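You operate a simulated robot arm through the tools that you are given. There is no shell and no other tool.

You run a simulated robot arm. Do the job below in one go: nothing can be reset, and whatever is moved stays where it is left.

TASK
Get the cured cube out of the cold sample mould and into the grey tray.
Fine: free the red clamp, slide the lid open and raise the cube with the lift knob; leave the heater off.

The check looks at the end state, three seconds after you hand in, the way a careful person would. Anything else that was tipped, shoved, dropped, spilled or broken makes it a failure. A push-on lid holds only when it is set on centred and level and pressed home; a screw cap is set on level and turned clockwise until tight.

THE ROBOT
A 6-joint arm with a two-finger parallel gripper, fixed in place. Base frame: the origin is at the foot of the arm, x ahead of it, y to its left, z up. Readings come in m, degrees, newtons and seconds.
With the tool pointing down near the work surface it reaches from about 0.24 to 0.64 m from the base axis. Its first joint turns from -66.0 to 66.0 degrees. Payload 2.7 kg.
The tool frame sits at the grasp point between the pads (the TCP): z along the fingers, y along the line on which they close. The tips reach 0.023 m beyond it. The gripper opens to 0.094 m. The fingers are 0.038 m wide and 0.01 m thick; the gripper's body (0.054 by 0.096 m) begins 0.039 m behind the TCP.
Orientation is that of the tool frame in the base frame, as a unit quaternion [w, x, y, z]. With the fingers straight down and closing along the base's y, the tool's x points along the base's -x, its y along +y and its z along -z.

THE INTERFACE
- The arm moves only by the tool move_arm. Its argument "steps" is a list of rows, each an object (a shift or turn left out is 0, a gripper value left out holds the last) with "delta_rot": the turn, a rotation vector about the tool's x, y, z in degrees, a list of three; "travel": the shift along the tool's x, y, z in cm, a list of three; "claw": the gripper command, from -1 (shut) to 1 (fully open), values between in proportion. In form: [{"delta_rot": [rx, ry, rz], "travel": [tx, ty, tz], "claw": claw}, ...]. A call has 1 to 20 rows; each row shifts and turns the commanded pose from where the row before left it, along the tool's axes as they then stand. A row lasts 0.2 s, in which the tool goes at most 0.05 m and 8.6 degrees; a call with a longer step from one row to the next is refused whole, and so is a gripper value outside its range. A pose out of reach is approached as far as the arm can. The call stops where the force on the tool passes 70 N (or 10 N more than at its start, if that is more) or the arm is blocked; 0.2 s more then pass. The fingers move at their own pace (about 0.045 m/s each) and stop on an object; they squeeze with about 27 N. The grip force told is the motor's: it shows also when the fingers shut on nothing. Time passes only in rows, and 0.2 s behind the last, so rows that do not move let the fingers close. The reply holds the time, the measured pose of the TCP, the force on the tool along the base axes, the opening and the grip force, in the units named above and with some noise, with the torque about the TCP (base axes, N m) and any sound that the robot's microphone picked up.
- Cameras (640 x 400 px; columns grow to the right, rows downward): "scene" is fixed at [0.0941, -0.46, 1.3923]; the picture's right is [0.47, -0.88, 0.00], its down [-0.59, -0.31, -0.74] and it looks along [0.66, 0.35, -0.67] (base axes); focal length 313 px, centre (320, 200). "wrist" rides on the gripper at [0.086, 0.016, -0.074] in the tool frame; the picture's right is [-0.18, 0.98, 0.00], its down [-0.58, -0.11, -0.81] and it looks along [-0.79, -0.15, 0.59] (tool axes); focal length 243 px, centre (320, 200). There is no depth. A picture from a camera that has moved, and an enlarged one, comes with that camera's place and axes in the base frame and with its lens.
- camera(camera): a new picture of that camera. The clock stands still meanwhile.
- close_up(camera, box): a new picture of the part [left, top, right, bottom] of that camera's present view, enlarged. The clock stands still meanwhile.
- hand_in(): hands the job in; it is judged then, once.

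Places have to be worked out from the pictures, the camera data and where the tool is seen. Open the gripper and draw the arm clear of the work before you hand the job in, unless the task says otherwise.

The tools are called after ">>>" as name(argument=value, ...) on one line, values as JSON. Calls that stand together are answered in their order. move_arm: Moves the arm, as the interface text tells. Its arguments: {"type":"object","properties":{"steps":{"type":"array","items":{"type":"object","properties":{"delta_rot":{"type":"array","items":{"type":"number"}},"travel":{"type":"array","items":{"type":"number"}},"claw":{"type":"number"}}}}},"required":["steps"]} The other tools are called the same way: camera (camera) takes a picture; close_up (camera, box) takes an enlarged picture of a part of a camera's view; hand_in () hands the job in.

At the start:

```text
time_s: 0.0
tcp_pos: [0.2747, -0.177, 1.1152]
tool_rot: [0.001, 0.0, 1.0, 0.0]
force: [0.2, 0.4, -0.7]
moment: [0.02, -0.02, 0.0]
gripper_width: 0.0938
grip_force: 0.0
```

scene: 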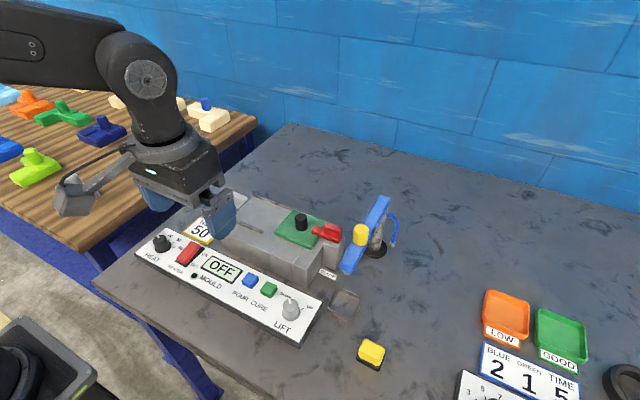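
wrist: 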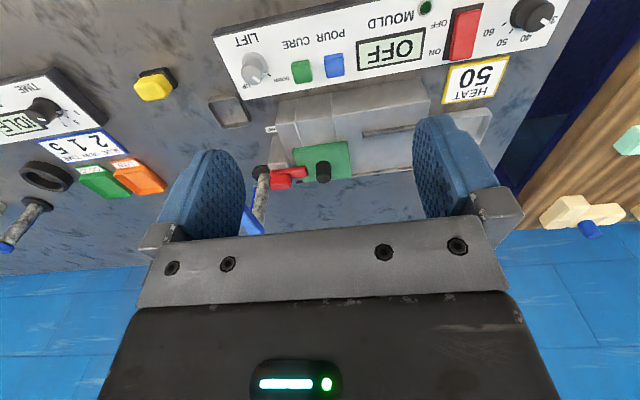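

I'll start by looking more closely at the mould, panel and tray.

>>> close_up(camera="scene", box=[200, 180, 400, 305])

>>> close_up(camera="scene", box=[120, 220, 400, 395])

>>> close_up(camera="wrist", box=[200, 0, 580, 237])

>>> close_up(camera="scene", box=[400, 250, 640, 400])

```text
3.20 times, centred on (300, 242) of scene
camera zoom: at [0.0941, -0.46, 1.3923], right [0.47, -0.88, 0.0], down [-0.59, -0.31, -0.74], along [0.66, 0.35, -0.67], focal length 1002 px, centre (384, 64)
```

zoom: 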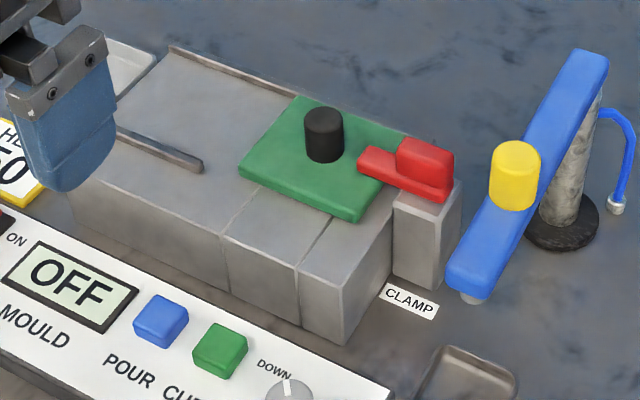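

```text
2.29 times, centred on (260, 308) of scene
camera zoom: at [0.0941, -0.46, 1.3923], right [0.47, -0.88, 0.0], down [-0.59, -0.31, -0.74], along [0.66, 0.35, -0.67], focal length 716 px, centre (457, -46)
```

zoom: 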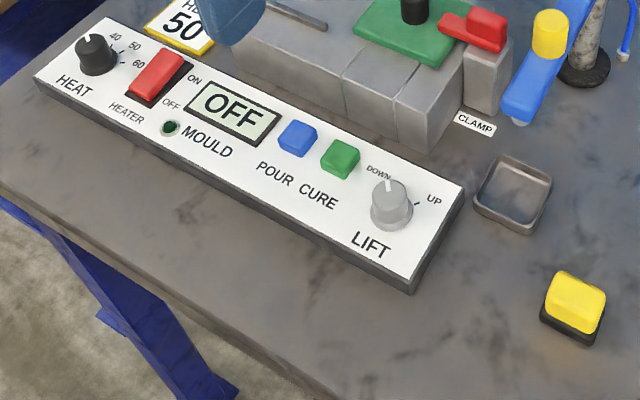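

```text
1.68 times, centred on (390, 118) of wrist
camera zoom: at [0.1889, -0.16, 1.1928], right [0.18, 0.98, 0.0], down [0.58, -0.11, 0.81], along [0.79, -0.15, -0.59], focal length 409 px, centre (202, 337)
```

zoom: 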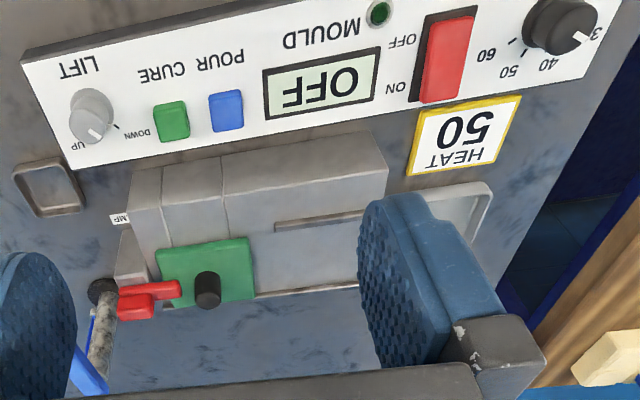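

```text
2.67 times, centred on (520, 325) of scene
camera zoom: at [0.0941, -0.46, 1.3923], right [0.47, -0.88, 0.0], down [-0.59, -0.31, -0.74], along [0.66, 0.35, -0.67], focal length 835 px, centre (-213, -133)
```

zoom: 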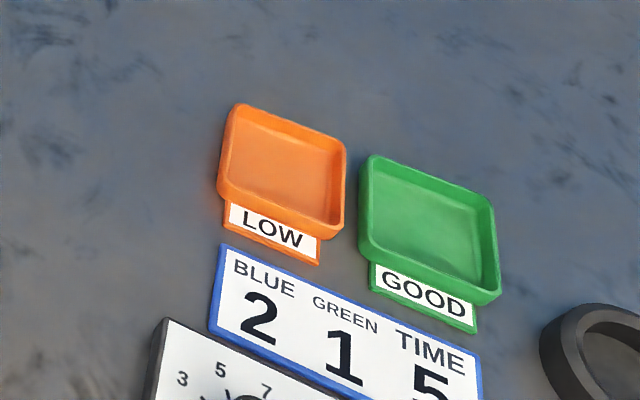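

Rough triangulation puts the bench at about z 0.84, the lid knob near (0.48, -0.21, 0.935), the clamp near (0.48, -0.28, 0.93) and the lift knob near (0.33, -0.27, 0.87). I'll zoom in on each part before moving.

>>> close_up(camera="wrist", box=[250, 120, 370, 195])

>>> close_up(camera="scene", box=[270, 200, 350, 250])

>>> close_up(camera="scene", box=[250, 270, 370, 345])

>>> close_up(camera="wrist", box=[200, 30, 320, 105])

>>> close_up(camera="wrist", box=[400, 60, 520, 135])

>>> close_up(camera="scene", box=[320, 180, 416, 280])

```text
5.33 times, centred on (310, 158) of wrist
camera zoom: at [0.1889, -0.16, 1.1928], right [0.18, 0.98, 0.0], down [0.58, -0.11, 0.81], along [0.79, -0.15, -0.59], focal length 1294 px, centre (373, 427)
```

zoom: 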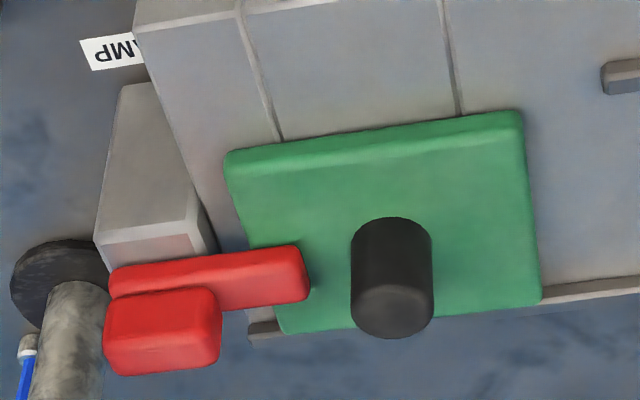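

```text
8.00 times, centred on (310, 225) of scene
camera zoom: at [0.0941, -0.46, 1.3923], right [0.47, -0.88, 0.0], down [-0.59, -0.31, -0.74], along [0.66, 0.35, -0.67], focal length 2505 px, centre (400, 0)
```

zoom: 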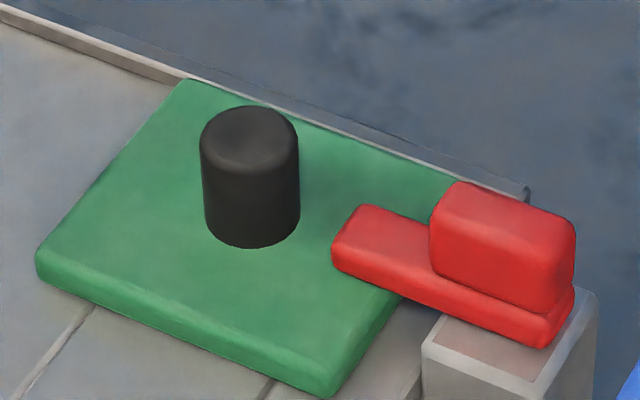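

```text
5.33 times, centred on (310, 308) of scene
camera zoom: at [0.0941, -0.46, 1.3923], right [0.47, -0.88, 0.0], down [-0.59, -0.31, -0.74], along [0.66, 0.35, -0.67], focal length 1670 px, centre (373, -373)
```

zoom: 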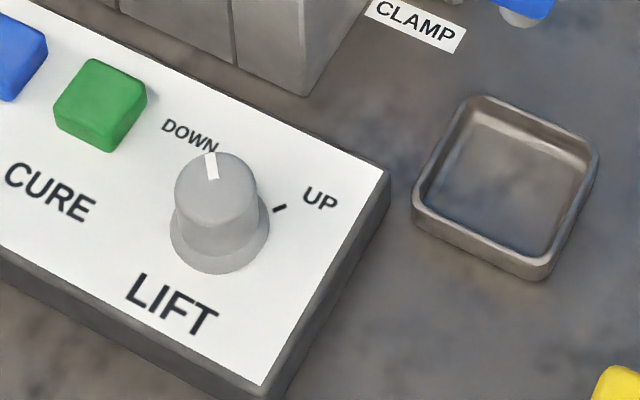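

```text
5.33 times, centred on (260, 68) of wrist
camera zoom: at [0.1889, -0.16, 1.1928], right [0.18, 0.98, 0.0], down [0.58, -0.11, 0.81], along [0.79, -0.15, -0.59], focal length 1294 px, centre (640, 907)
```

zoom: 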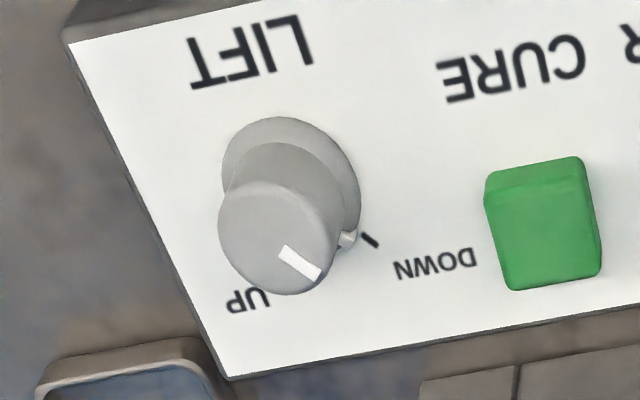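

```text
5.33 times, centred on (460, 98) of wrist
camera zoom: at [0.1889, -0.16, 1.1928], right [0.18, 0.98, 0.0], down [0.58, -0.11, 0.81], along [0.79, -0.15, -0.59], focal length 1294 px, centre (-427, 747)
```

zoom: 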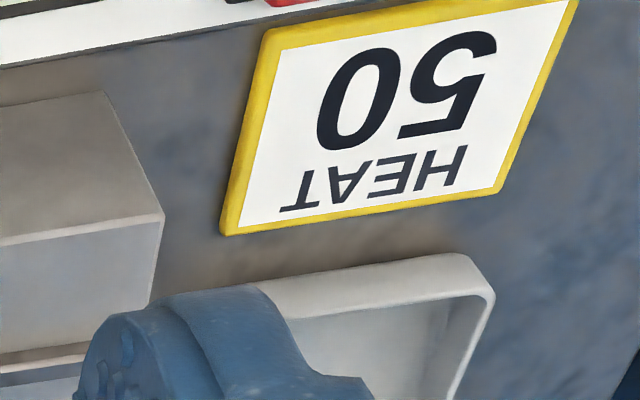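

```text
4.00 times, centred on (368, 230) of scene
camera zoom: at [0.0941, -0.46, 1.3923], right [0.47, -0.88, 0.0], down [-0.59, -0.31, -0.74], along [0.66, 0.35, -0.67], focal length 1252 px, centre (128, 80)
```

zoom: 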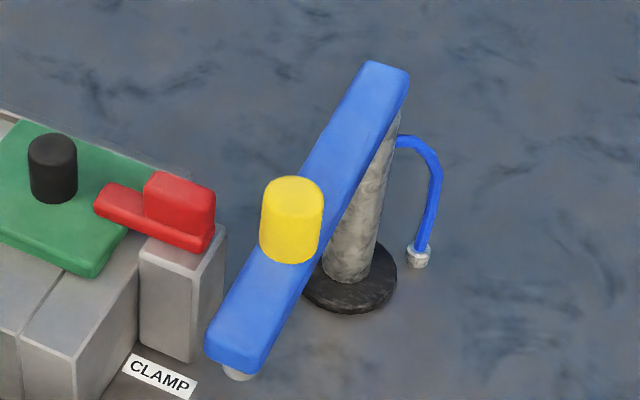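

There is a small dark grey metal dish by the lift knob, and a lighter tray partly hidden behind the finger at the left end of the mould. I'll shift the tool to the left, staying high, for a clear view of that end.

>>> move_arm(steps=[{"travel": [0, 3, 0], "claw": 1}, {"travel": [0, 4, 0]}, {"travel": [0, 4, 0]}, {"travel": [0, 3, 0]}, {}])

>>> camera(camera="wrist")

>>> camera(camera="scene")

```text
time_s: 1.2
tcp_pos: [0.2744, -0.0375, 1.1169]
tool_rot: [0.0, -0.001, 1.0, 0.0]
force: [0.7, 0.1, 0.3]
moment: [0.0, 0.01, -0.03]
gripper_width: 0.0941
grip_force: 0.0
```

```text
taken
camera wrist: at [0.1885, -0.0198, 1.1932], right [0.18, 0.98, 0.0], down [0.58, -0.11, 0.81], along [0.79, -0.15, -0.59], focal length 243 px, centre (320, 200)
```

wrist: 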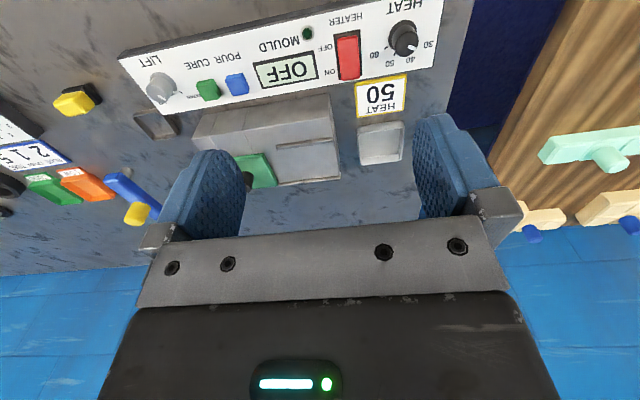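

```text
taken
```

scene: 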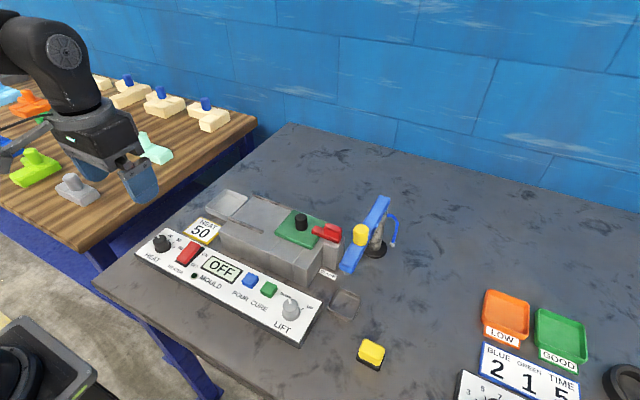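

>>> close_up(camera="wrist", box=[340, 70, 436, 170])

>>> close_up(camera="scene", box=[180, 170, 360, 290])

>>> close_up(camera="scene", box=[195, 175, 275, 225])

>>> close_up(camera="wrist", box=[180, 80, 350, 190])

```text
4.00 times, centred on (388, 120) of wrist
camera zoom: at [0.1885, -0.0198, 1.1932], right [0.18, 0.98, 0.0], down [0.58, -0.11, 0.81], along [0.79, -0.15, -0.59], focal length 970 px, centre (48, 520)
```

zoom: 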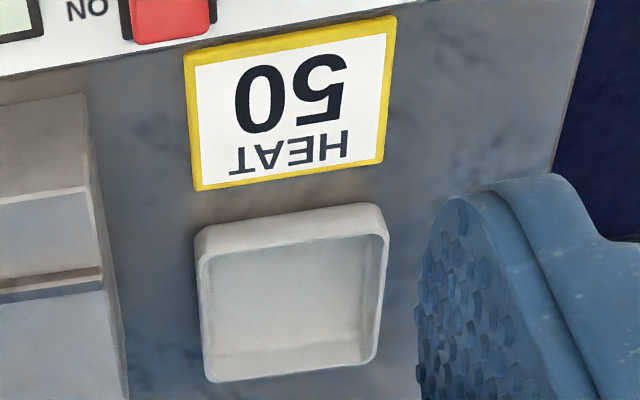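

```text
3.33 times, centred on (270, 230) of scene
camera zoom: at [0.0941, -0.46, 1.3923], right [0.47, -0.88, 0.0], down [-0.59, -0.31, -0.74], along [0.66, 0.35, -0.67], focal length 1044 px, centre (487, 100)
```

zoom: 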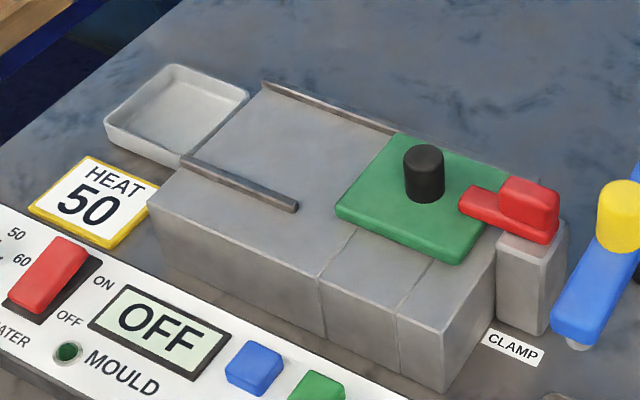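

```text
8.00 times, centred on (235, 200) of scene
camera zoom: at [0.0941, -0.46, 1.3923], right [0.47, -0.88, 0.0], down [-0.59, -0.31, -0.74], along [0.66, 0.35, -0.67], focal length 2505 px, centre (1000, 200)
```

zoom: 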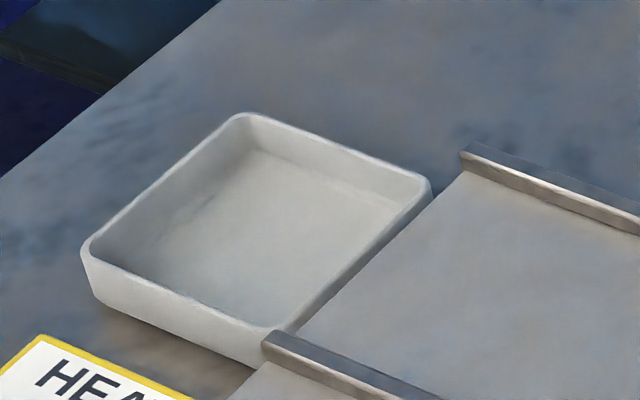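

```text
3.64 times, centred on (265, 135) of wrist
camera zoom: at [0.1885, -0.0198, 1.1932], right [0.18, 0.98, 0.0], down [0.58, -0.11, 0.81], along [0.79, -0.15, -0.59], focal length 882 px, centre (520, 436)
```

zoom: 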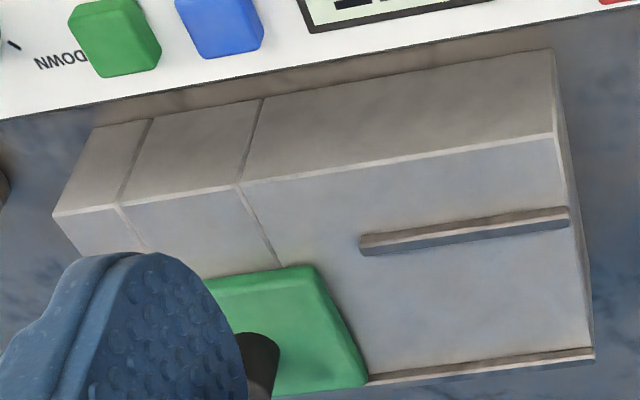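

The light-grey tray at the left end, near (0.5, 0.0), looks like the target. The dark dish sits under the parked spout, so it is a drip dish. The mould is aligned with the axes, with its top at about z 0.884, and I'll move in closer to see how the clamp works.

>>> move_arm(steps=[{"travel": [-0.4, -3, 1.2], "claw": 1}, {"travel": [-0.4, -3, 1.2]}, {"travel": [-0.4, -3, 1.2]}, {"travel": [-0.4, -3, 1.2]}, {"travel": [-0.4, -3, 1.2]}, {"travel": [-0.4, -3, 1.2]}, {"travel": [-0.4, -3, 1.2]}, {"travel": [-0.4, -2, 1.2]}, {}])

>>> camera(camera="wrist")

>>> camera(camera="scene")

```text
time_s: 3.2
tcp_pos: [0.3062, -0.2678, 1.0204]
tool_rot: [0.0, 0.0, 1.0, 0.001]
force: [-0.7, 0.4, 1.0]
moment: [0.01, -0.02, -0.02]
gripper_width: 0.094
grip_force: 0.0
```

```text
taken
camera wrist: at [0.2214, -0.2509, 1.0962], right [0.18, 0.98, 0.0], down [0.58, -0.11, 0.81], along [0.79, -0.15, -0.59], focal length 243 px, centre (320, 200)
```

wrist: 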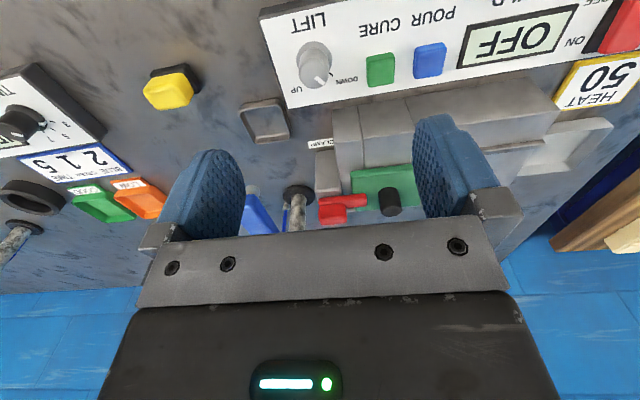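

```text
taken
```

scene: 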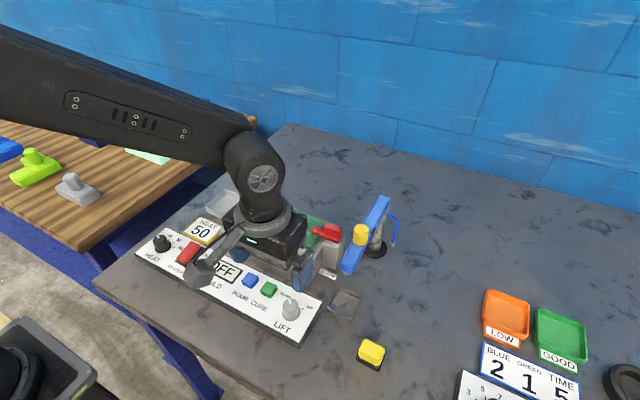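

>>> close_up(camera="wrist", box=[240, 140, 420, 240])

>>> close_up(camera="wrist", box=[300, 165, 380, 230])

>>> close_up(camera="wrist", box=[230, 10, 390, 110])

>>> close_up(camera="scene", box=[305, 190, 405, 290])

```text
3.56 times, centred on (330, 190) of wrist
camera zoom: at [0.2214, -0.2509, 1.0962], right [0.18, 0.98, 0.0], down [0.58, -0.11, 0.81], along [0.79, -0.15, -0.59], focal length 863 px, centre (284, 236)
```

zoom: 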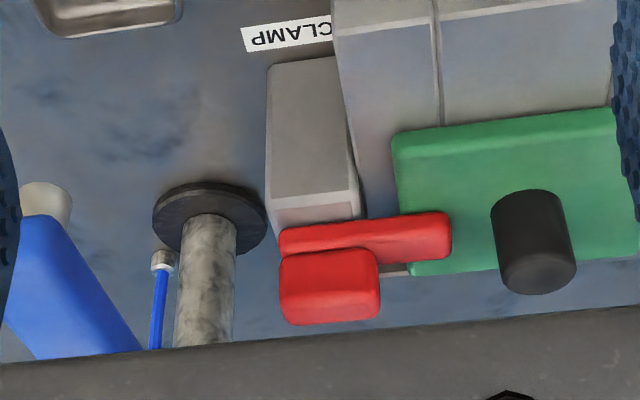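

```text
6.15 times, centred on (340, 198) of wrist
camera zoom: at [0.2214, -0.2509, 1.0962], right [0.18, 0.98, 0.0], down [0.58, -0.11, 0.81], along [0.79, -0.15, -0.59], focal length 1493 px, centre (197, 215)
```

zoom: 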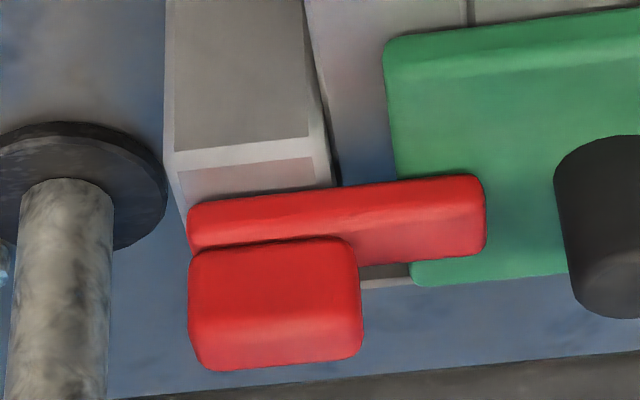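

```text
4.00 times, centred on (310, 60) of wrist
camera zoom: at [0.2214, -0.2509, 1.0962], right [0.18, 0.98, 0.0], down [0.58, -0.11, 0.81], along [0.79, -0.15, -0.59], focal length 970 px, centre (360, 760)
```

zoom: 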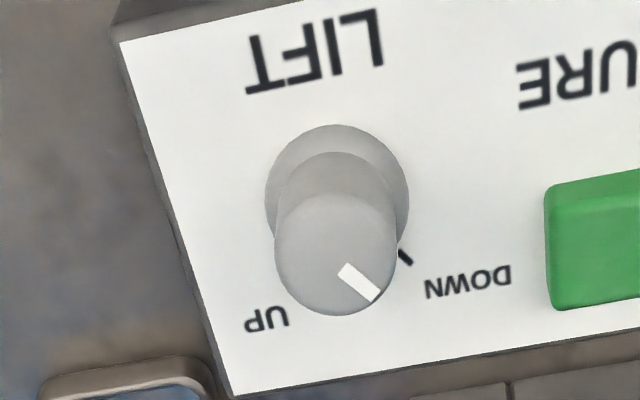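

```text
4.00 times, centred on (355, 240) of scene
camera zoom: at [0.0941, -0.46, 1.3923], right [0.47, -0.88, 0.0], down [-0.59, -0.31, -0.74], along [0.66, 0.35, -0.67], focal length 1252 px, centre (180, 40)
```

zoom: 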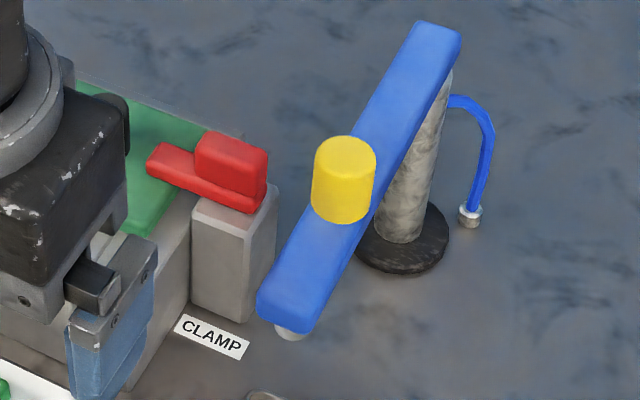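

The clamp is a bar lying over the lid edge with a raised grip block on the post, centred near (0.483, -0.2825) with its top at about z 0.935. I'll raise the tool a little and yaw it 90° so the fingers close along base x, which lets me take the block by its thin sides.

>>> move_arm(steps=[{"delta_rot": [0, 0, 8.2], "travel": [0, 0, -0.4], "claw": 1}, {"delta_rot": [0, 0, 8.2], "travel": [0, 0, -0.4]}, {"delta_rot": [0, 0, 8.2], "travel": [0, 0, -0.4]}, {"delta_rot": [0, 0, 8.2], "travel": [0, 0, -0.4]}, {"delta_rot": [0, 0, 8.2], "travel": [0, 0, -0.4]}, {"delta_rot": [0, 0, 8.2], "travel": [0, 0, -0.4]}, {"delta_rot": [0, 0, 8.2], "travel": [0, 0, -0.4]}, {"delta_rot": [0, 0, 8.2], "travel": [0, 0, -0.4]}, {"delta_rot": [0, 0, 8.2], "travel": [0, 0, -0.4]}, {"delta_rot": [0, 0, 8.2], "travel": [0, 0, -0.4]}, {"delta_rot": [0, 0, 8.0]}, {}])

```text
time_s: 5.8
tcp_pos: [0.3063, -0.2667, 1.061]
tool_rot: [0.0, 0.708, 0.707, 0.0]
force: [0.3, -0.5, -0.5]
moment: [0.0, 0.04, 0.04]
gripper_width: 0.094
grip_force: 0.0
```

The tool yaw is right: tool x is base +y and tool y is base +x. Next I'll move above the clamp block at z about 1.06 and check the alignment.

>>> move_arm(steps=[{"travel": [-0.3, 3.5, 0]}, {"travel": [-0.3, 3.5, 0]}, {"travel": [-0.3, 3.5, 0]}, {"travel": [-0.3, 3.5, 0]}, {"travel": [-0.38, 3.67, 0]}, {"claw": 0.1}, {"claw": 0.1}, {"claw": 0.1}])

>>> camera(camera="wrist")

>>> camera(camera="scene")

```text
time_s: 7.6
tcp_pos: [0.4838, -0.2816, 1.0604]
tool_rot: [0.0, 0.707, 0.707, 0.001]
force: [-0.4, -0.5, 0.2]
moment: [0.02, 0.0, -0.02]
gripper_width: 0.0516
grip_force: 0.1
```

```text
taken
camera wrist: at [0.5006, -0.1953, 1.1366], right [0.98, -0.18, 0.0], down [-0.11, -0.58, 0.81], along [-0.15, -0.79, -0.59], focal length 243 px, centre (320, 200)
```

wrist: 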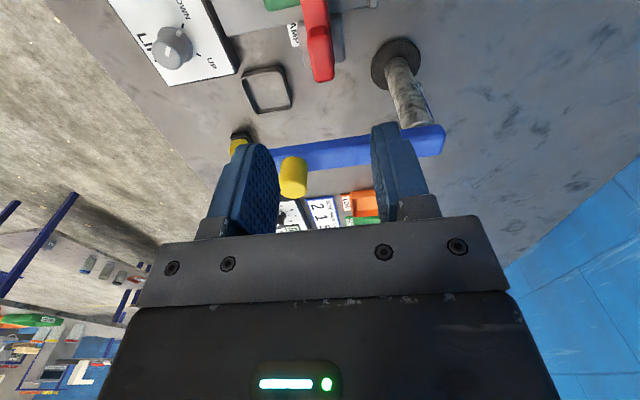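

```text
taken
```

scene: 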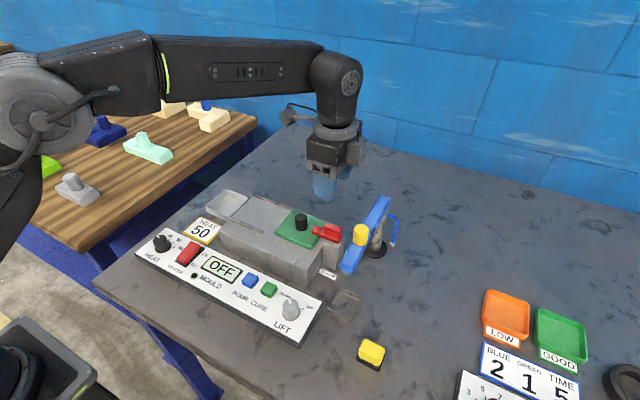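

The arm is over the clamp with the spout safely to the -y side. I'll zoom in on the clamp from this angle to refine its position.

>>> close_up(camera="wrist", box=[270, 0, 370, 90])

>>> close_up(camera="wrist", box=[230, 20, 450, 200])

>>> close_up(camera="scene", box=[270, 150, 410, 290])

```text
4.44 times, centred on (320, 45) of wrist
camera zoom: at [0.5006, -0.1953, 1.1366], right [0.98, -0.18, 0.0], down [-0.11, -0.58, 0.81], along [-0.15, -0.79, -0.59], focal length 1078 px, centre (320, 889)
```

zoom: 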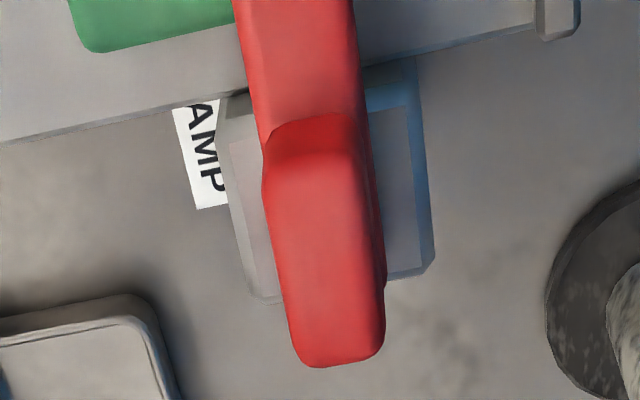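

```text
2.22 times, centred on (340, 110) of wrist
camera zoom: at [0.5006, -0.1953, 1.1366], right [0.98, -0.18, 0.0], down [-0.11, -0.58, 0.81], along [-0.15, -0.79, -0.59], focal length 539 px, centre (276, 400)
```

zoom: 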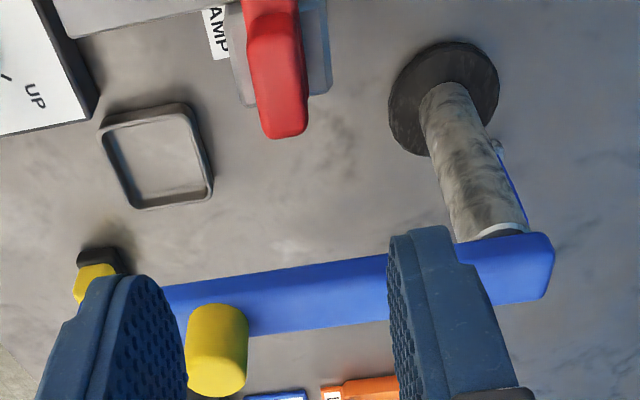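

```text
2.86 times, centred on (340, 220) of scene
camera zoom: at [0.0942, -0.46, 1.3923], right [0.47, -0.88, 0.0], down [-0.59, -0.31, -0.74], along [0.66, 0.35, -0.67], focal length 895 px, centre (263, 143)
```

zoom: 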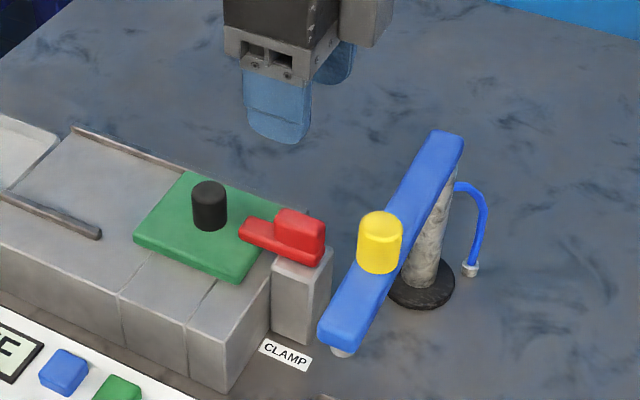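

This view puts the block centre at about (0.485, -0.2827) and 18 mm thick, and the tool is within about 1 mm of that. I'll descend with the fingers 5 cm apart to just above the final height, then check.

>>> move_arm(steps=[{"travel": [-0.1, 0.1, 2.5], "claw": 0.1}, {"travel": [0, 0, 2.5]}, {"travel": [0, 0, 2.5]}, {"travel": [0, 0, 2.5]}, {"travel": [0, 0, 1.5]}, {}])

>>> camera(camera="wrist")

>>> close_up(camera="scene", box=[270, 150, 410, 290])

```text
time_s: 9.0
tcp_pos: [0.4858, -0.2834, 0.9458]
tool_rot: [0.0, 0.707, 0.707, 0.0]
force: [0.6, -0.3, 0.3]
moment: [-0.01, -0.02, 0.01]
gripper_width: 0.0518
grip_force: 0.1
```

```text
taken
camera wrist: at [0.5014, -0.1966, 1.0219], right [0.98, -0.18, 0.0], down [-0.11, -0.58, 0.81], along [-0.15, -0.79, -0.59], focal length 243 px, centre (320, 200)
```

wrist: 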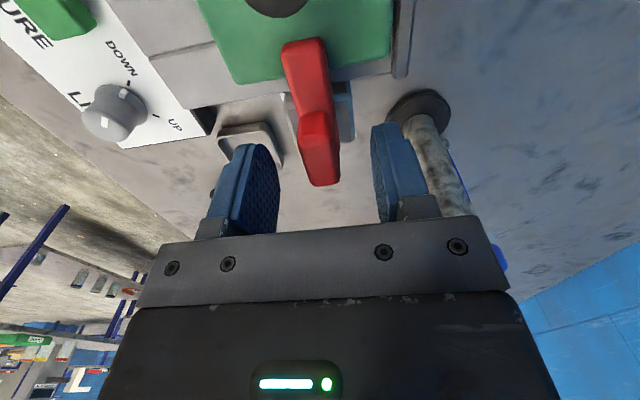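

```text
2.86 times, centred on (340, 220) of scene
camera zoom: at [0.0941, -0.46, 1.3923], right [0.47, -0.88, 0.0], down [-0.59, -0.31, -0.74], along [0.66, 0.35, -0.67], focal length 895 px, centre (263, 143)
```

zoom: 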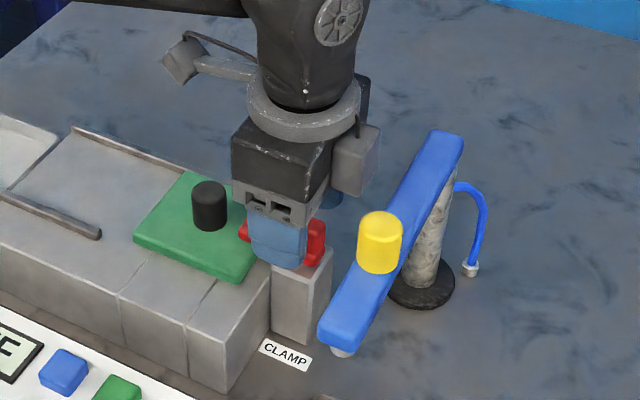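

The fingers straddle the block cleanly. I'll go 1 cm lower and close on it.

>>> move_arm(steps=[{"travel": [0, 0, 1.0], "claw": 0.1}, {"claw": -1}, {"claw": -1}, {"claw": -1}, {"claw": -1}])

>>> camera(camera="wrist")

```text
time_s: 10.2
tcp_pos: [0.4851, -0.2833, 0.9345]
tool_rot: [0.0, 0.707, 0.707, -0.001]
force: [5.1, -0.7, -3.7]
moment: [-0.03, -0.16, 0.03]
gripper_width: 0.0179
grip_force: 45.3
```

```text
taken
camera wrist: at [0.5014, -0.1963, 1.0117], right [0.98, -0.18, 0.0], down [-0.11, -0.58, 0.81], along [-0.15, -0.79, -0.59], focal length 243 px, centre (320, 200)
```

wrist: 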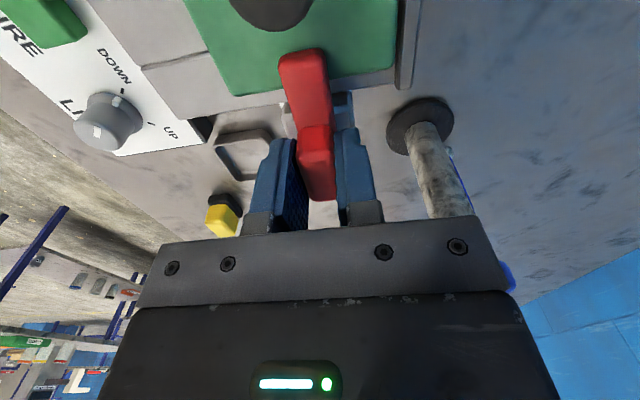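

The block is held at 17.9 mm width. I'll test how it moves with a small 4° twist, clockwise from above, and read the torque.

>>> move_arm(steps=[{"delta_rot": [0, 0, 2], "claw": -1}, {"delta_rot": [0, 0, 2]}, {}])

```text
time_s: 11.0
tcp_pos: [0.4856, -0.2827, 0.9355]
tool_rot: [0.0, 0.73, 0.683, 0.0]
force: [9.5, -1.9, -6.0]
moment: [0.31, -0.16, 1.05]
gripper_width: 0.0178
grip_force: 44.9
```

At 3.8° the torque is about +1 N·m, so I'll compare the opposite direction.

>>> move_arm(steps=[{"delta_rot": [0, 0, -4], "claw": -1}, {"delta_rot": [0, 0, -4]}, {}])

>>> close_up(camera="wrist", box=[220, 0, 420, 200])

```text
time_s: 11.8
tcp_pos: [0.485, -0.2843, 0.9348]
tool_rot: [-0.001, 0.682, 0.732, 0.0]
force: [3.2, 2.9, -5.6]
moment: [-1.11, -0.24, 0.01]
gripper_width: 0.0179
grip_force: 44.8
```

```text
2.00 times, centred on (320, 100) of wrist
camera zoom: at [0.4951, -0.1954, 1.0117], right [0.99, -0.11, 0.0], down [-0.07, -0.59, 0.81], along [-0.09, -0.8, -0.59], focal length 485 px, centre (320, 400)
```

zoom: 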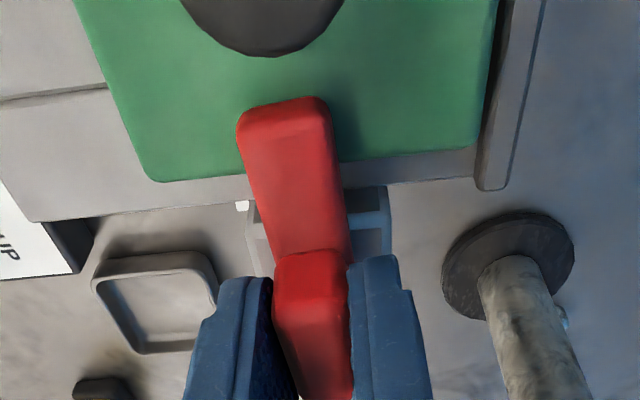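

Counter-clockwise, with the bar tip moving toward the robot, goes with almost no torque about z. The clamp seems to swing that way about its post, so I'll turn further in small steps while watching the readings.

>>> move_arm(steps=[{"delta_rot": [0, 0, -4], "claw": -1}, {"delta_rot": [0, 0, -4]}, {}])

>>> close_up(camera="wrist", box=[220, 0, 420, 200])

```text
time_s: 12.6
tcp_pos: [0.4836, -0.282, 0.9352]
tool_rot: [-0.001, 0.629, 0.777, 0.0]
force: [-6.6, 3.7, -3.8]
moment: [-1.19, -0.33, -0.04]
gripper_width: 0.0181
grip_force: 44.4
```

```text
2.00 times, centred on (320, 100) of wrist
camera zoom: at [0.4823, -0.195, 1.0118], right [1.0, 0.02, 0.0], down [0.02, -0.59, 0.81], along [0.02, -0.81, -0.59], focal length 485 px, centre (320, 400)
```

zoom: 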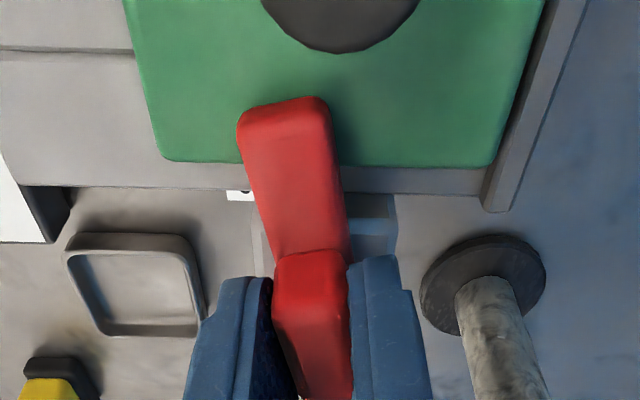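

The clamp bar is visibly swinging with the gripper toward -x. Before turning further I'll check the clearance to the spout arm behind the gripper.

>>> camera(camera="wrist")

>>> close_up(camera="scene", box=[290, 170, 420, 290])

```text
taken
camera wrist: at [0.4823, -0.195, 1.0118], right [1.0, 0.02, 0.0], down [0.02, -0.59, 0.81], along [0.02, -0.81, -0.59], focal length 243 px, centre (320, 200)
```

wrist: 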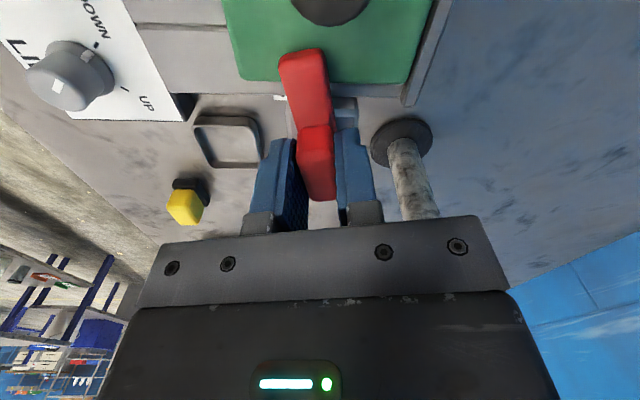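

```text
3.33 times, centred on (355, 230) of scene
camera zoom: at [0.094, -0.4599, 1.3924], right [0.47, -0.88, 0.0], down [-0.59, -0.31, -0.74], along [0.66, 0.35, -0.67], focal length 1044 px, centre (203, 100)
```

zoom: 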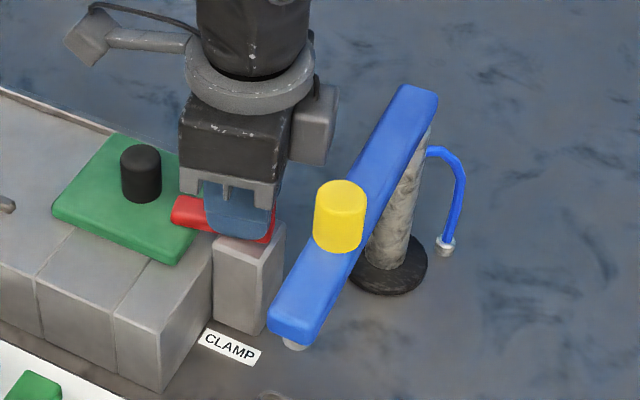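

The spout arm's near edge is at y about -0.344 and it has not moved, so clearance to the gripper is about 6 cm from the tool axis. I'll keep swinging the clamp in small steps.

>>> move_arm(steps=[{"delta_rot": [0, 0, -4], "claw": -1}, {"delta_rot": [0, 0, -4]}, {"delta_rot": [0, 0, -4]}, {}])

>>> camera(camera="wrist")

>>> close_up(camera="scene", box=[290, 170, 420, 290])

```text
time_s: 13.6
tcp_pos: [0.4829, -0.2838, 0.9341]
tool_rot: [-0.001, 0.545, 0.839, -0.002]
force: [-22.9, 2.6, -1.0]
moment: [-0.62, -0.33, -0.07]
gripper_width: 0.0179
grip_force: 45.3
```

```text
taken
camera wrist: at [0.4633, -0.1977, 1.0119], right [0.97, 0.23, 0.0], down [0.14, -0.58, 0.81], along [0.18, -0.78, -0.59], focal length 243 px, centre (320, 200)
```

wrist: 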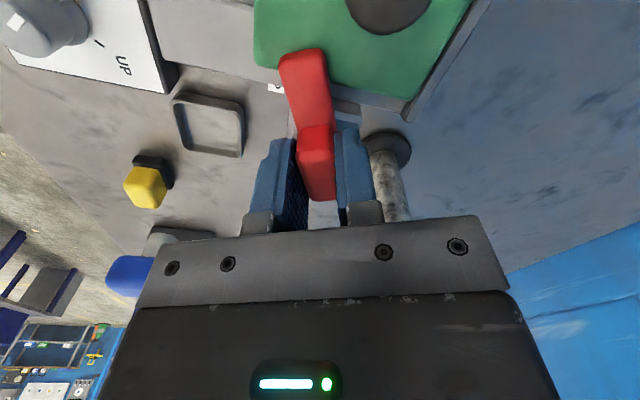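

```text
3.33 times, centred on (355, 230) of scene
camera zoom: at [0.0935, -0.4599, 1.3924], right [0.47, -0.88, 0.0], down [-0.59, -0.31, -0.74], along [0.66, 0.35, -0.67], focal length 1044 px, centre (203, 100)
```

zoom: 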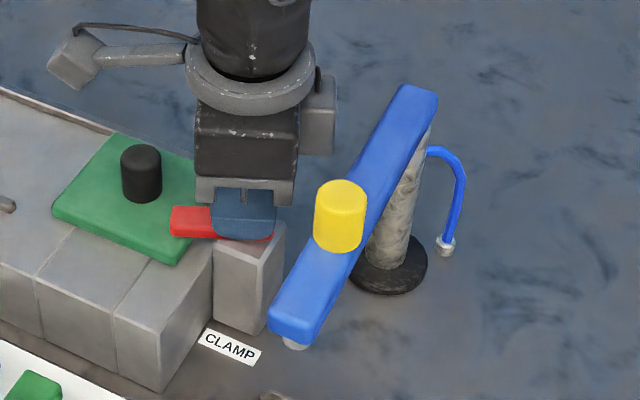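

The clamp is now swung about 24°, with a side force of -23 N in x. The pivot must lie a bit to the -y side of my grip, so I'll relieve the force by letting the tool follow toward -x.

>>> move_arm(steps=[{"travel": [0.08, -0.18, 0], "claw": -1}, {"travel": [0.08, -0.18, 0]}, {}])

```text
time_s: 14.4
tcp_pos: [0.4822, -0.284, 0.9352]
tool_rot: [0.002, 0.544, 0.839, 0.0]
force: [14.8, -7.8, -15.9]
moment: [0.35, 0.37, 0.07]
gripper_width: 0.0179
grip_force: 45.4
```

After a 4 mm shift the side force flipped to +15 N, so the pivot is only about 6 mm toward -y from my grip, roughly the post centre. I'll continue turning to about 45° with matched small shifts.

>>> move_arm(steps=[{"delta_rot": [0, 0, -4.2], "travel": [-0.03, -0.02, 0], "claw": -1}, {"delta_rot": [0, 0, -4.2], "travel": [-0.03, -0.02, 0]}, {"delta_rot": [0, 0, -4.2], "travel": [-0.03, -0.02, 0]}, {"delta_rot": [0, 0, -4.2], "travel": [-0.03, -0.02, 0]}, {"delta_rot": [0, 0, -4.2], "travel": [-0.03, -0.02, 0]}, {}])

>>> close_up(camera="scene", box=[290, 170, 420, 290])

>>> camera(camera="wrist")

```text
time_s: 15.8
tcp_pos: [0.4806, -0.2849, 0.9354]
tool_rot: [0.001, 0.382, 0.924, 0.001]
force: [11.7, 7.0, -13.9]
moment: [-1.17, -1.24, 0.06]
gripper_width: 0.0181
grip_force: 45.2
```

```text
3.33 times, centred on (355, 230) of scene
camera zoom: at [0.0946, -0.4599, 1.3923], right [0.47, -0.88, 0.0], down [-0.59, -0.31, -0.74], along [0.66, 0.35, -0.67], focal length 1044 px, centre (203, 100)
```

zoom: 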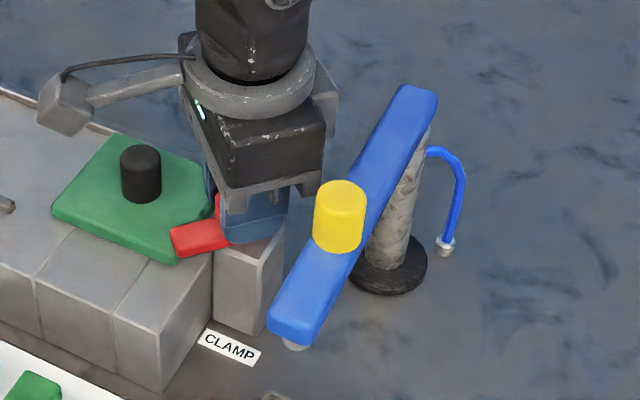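

```text
taken
camera wrist: at [0.4319, -0.2117, 1.0118], right [0.82, 0.57, 0.0], down [0.33, -0.49, 0.81], along [0.46, -0.66, -0.59], focal length 243 px, centre (320, 200)
```

wrist: 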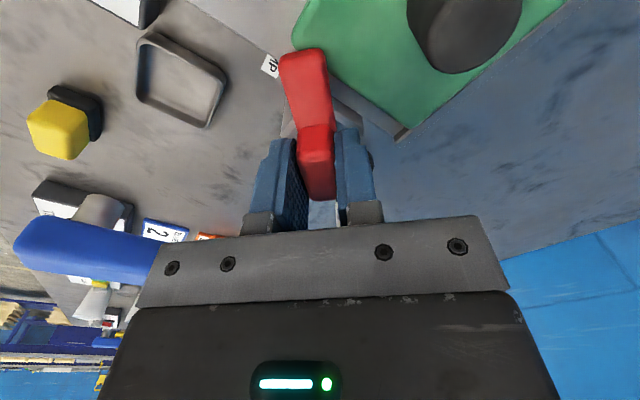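

The clamp is at 45° with modest forces, and the spout arm is still clear by about 6 mm. To gain vertical margin over the spout arm I'll loosen slightly, rise 7 mm, recentre and regrip.

>>> move_arm(steps=[{"claw": -0.45}, {"claw": -0.45}, {"travel": [-0.03, 0.1, -0.35], "claw": -0.45}, {"travel": [0, 0, -0.35], "claw": -0.45}, {"claw": -1}, {"claw": -1}, {"claw": -1}])

>>> close_up(camera="wrist", box=[220, 0, 420, 220])

```text
time_s: 17.4
tcp_pos: [0.4819, -0.2838, 0.942]
tool_rot: [0.0, 0.382, 0.924, 0.0]
force: [0.4, -1.2, -1.1]
moment: [-0.03, -0.03, 0.01]
gripper_width: 0.0176
grip_force: 44.5
```

```text
1.82 times, centred on (320, 110) of wrist
camera zoom: at [0.4323, -0.2117, 1.019], right [0.83, 0.56, 0.0], down [0.33, -0.49, 0.81], along [0.46, -0.67, -0.59], focal length 441 px, centre (320, 364)
```

zoom: 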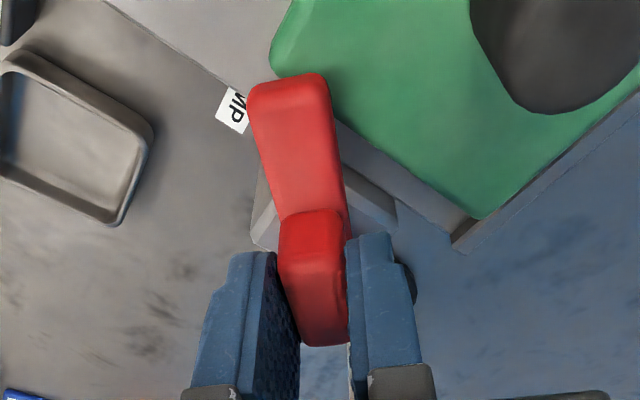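

The forces are back to zero and the clamp stays put at 45°. I'll continue the swing about the pivot with an arc-matched shift of 0.35 mm per 4.1°.

>>> move_arm(steps=[{"delta_rot": [0, 0, -4.1], "travel": [0, -0.035, 0], "claw": -1}, {"delta_rot": [0, 0, -4.1], "travel": [0, -0.035, 0]}, {"delta_rot": [0, 0, -4.1], "travel": [0, -0.035, 0]}, {"delta_rot": [0, 0, -4.1], "travel": [0, -0.035, 0]}, {"delta_rot": [0, 0, -4.1], "travel": [0, -0.035, 0]}, {"delta_rot": [0, 0, -4.1], "travel": [0, -0.035, 0]}])

>>> close_up(camera="scene", box=[290, 170, 420, 290])

>>> close_up(camera="wrist", box=[220, 0, 420, 220])

```text
time_s: 18.8
tcp_pos: [0.481, -0.287, 0.9416]
tool_rot: [0.001, 0.177, 0.984, 0.0]
force: [3.3, 0.6, -2.0]
moment: [-0.07, 0.05, 0.01]
gripper_width: 0.0178
grip_force: 45.1
```

```text
3.33 times, centred on (355, 230) of scene
camera zoom: at [0.0943, -0.46, 1.3923], right [0.47, -0.88, 0.0], down [-0.59, -0.31, -0.74], along [0.66, 0.35, -0.67], focal length 1044 px, centre (203, 100)
```

zoom: 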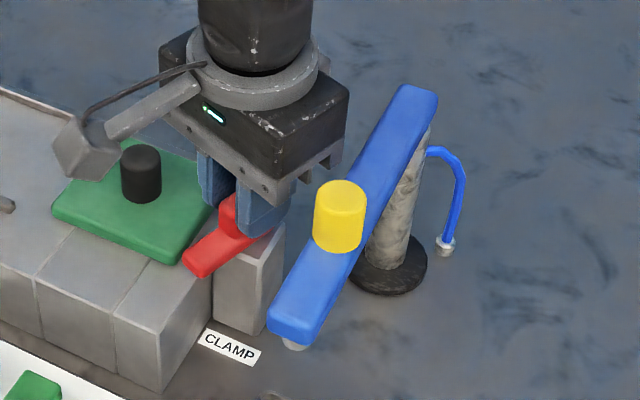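

```text
1.82 times, centred on (320, 110) of wrist
camera zoom: at [0.4054, -0.2408, 1.019], right [0.51, 0.86, 0.0], down [0.51, -0.3, 0.81], along [0.69, -0.41, -0.59], focal length 441 px, centre (320, 364)
```

zoom: 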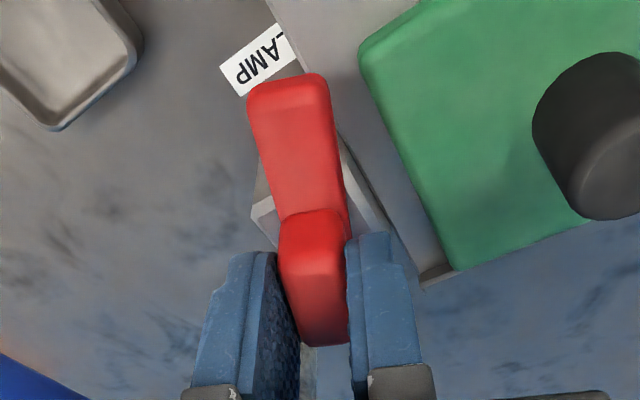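

At 70° the bar is clear of the lid and the forces are near zero. I'll finish the swing to 90°.

>>> move_arm(steps=[{"delta_rot": [0, 0, -4.1], "travel": [0, -0.035, 0], "claw": -1}, {"delta_rot": [0, 0, -4.1], "travel": [0, -0.035, 0]}, {"delta_rot": [0, 0, -4.1], "travel": [0, -0.035, 0]}, {"delta_rot": [0, 0, -4.1], "travel": [0, -0.035, 0]}, {"delta_rot": [0, 0, -4.0], "travel": [0, -0.035, 0]}, {}])

>>> close_up(camera="scene", box=[290, 170, 420, 290])

>>> camera(camera="wrist")

```text
time_s: 20.2
tcp_pos: [0.4806, -0.2874, 0.9415]
tool_rot: [-0.001, -0.001, 1.0, 0.0]
force: [6.3, 6.3, 1.0]
moment: [0.11, 0.16, 0.03]
gripper_width: 0.0178
grip_force: 44.9
```

```text
3.33 times, centred on (355, 230) of scene
camera zoom: at [0.0943, -0.4598, 1.3924], right [0.47, -0.88, 0.0], down [-0.59, -0.31, -0.74], along [0.66, 0.35, -0.67], focal length 1044 px, centre (203, 100)
```

zoom: 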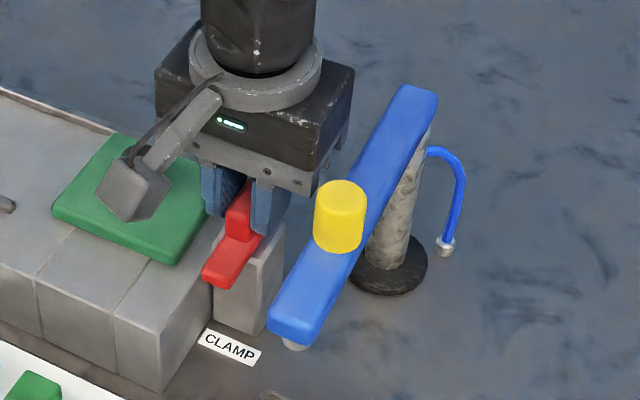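

```text
taken
camera wrist: at [0.3941, -0.2716, 1.019], right [0.18, 0.98, 0.0], down [0.58, -0.11, 0.81], along [0.79, -0.15, -0.59], focal length 243 px, centre (320, 200)
```

wrist: 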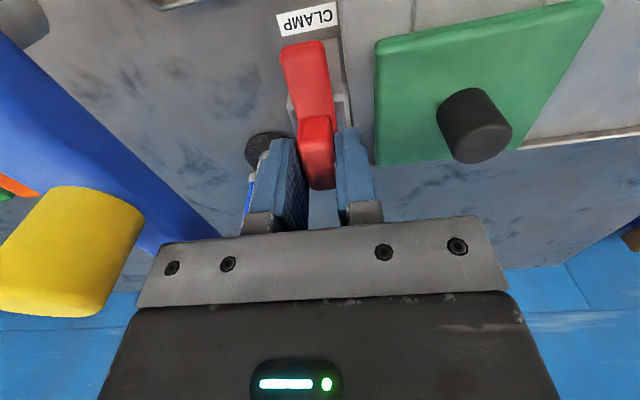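

The clamp is at 90° and fully off the lid. I'll open the fingers slightly and lift straight up.

>>> move_arm(steps=[{"claw": -0.2}, {"claw": -0.2}, {"claw": -0.2, "travel": [0, 0, -1]}, {"travel": [0, 0, -3]}, {"travel": [0, 0, -4]}, {"travel": [0, 0, -4]}, {}])

>>> camera(camera="wrist")

>>> close_up(camera="scene", box=[230, 170, 420, 290])

```text
time_s: 21.8
tcp_pos: [0.4786, -0.2869, 1.0638]
tool_rot: [0.0, 0.0, 1.0, 0.0]
force: [0.2, -0.3, 0.3]
moment: [-0.01, -0.01, 0.03]
gripper_width: 0.038
grip_force: 0.0
```

```text
taken
camera wrist: at [0.3931, -0.2717, 1.1399], right [0.18, 0.98, 0.0], down [0.58, -0.11, 0.81], along [0.79, -0.15, -0.59], focal length 243 px, centre (320, 200)
```

wrist: 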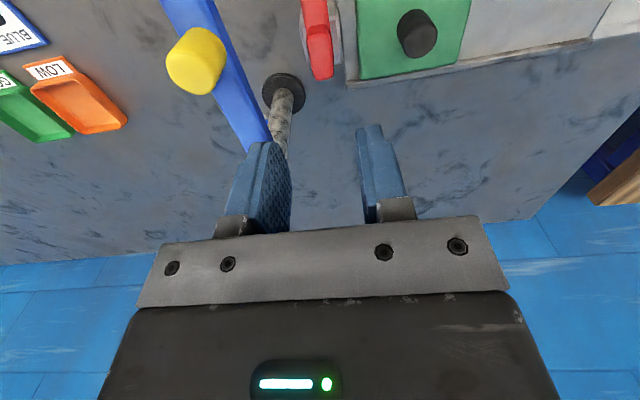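

```text
3.33 times, centred on (325, 230) of scene
camera zoom: at [0.0941, -0.46, 1.3923], right [0.47, -0.88, 0.0], down [-0.59, -0.31, -0.74], along [0.66, 0.35, -0.67], focal length 1044 px, centre (303, 100)
```

zoom: 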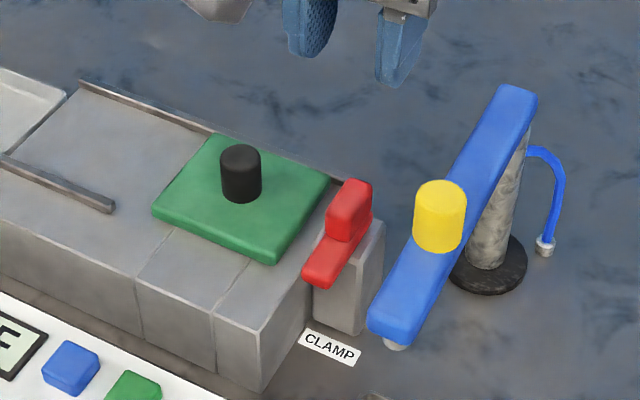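

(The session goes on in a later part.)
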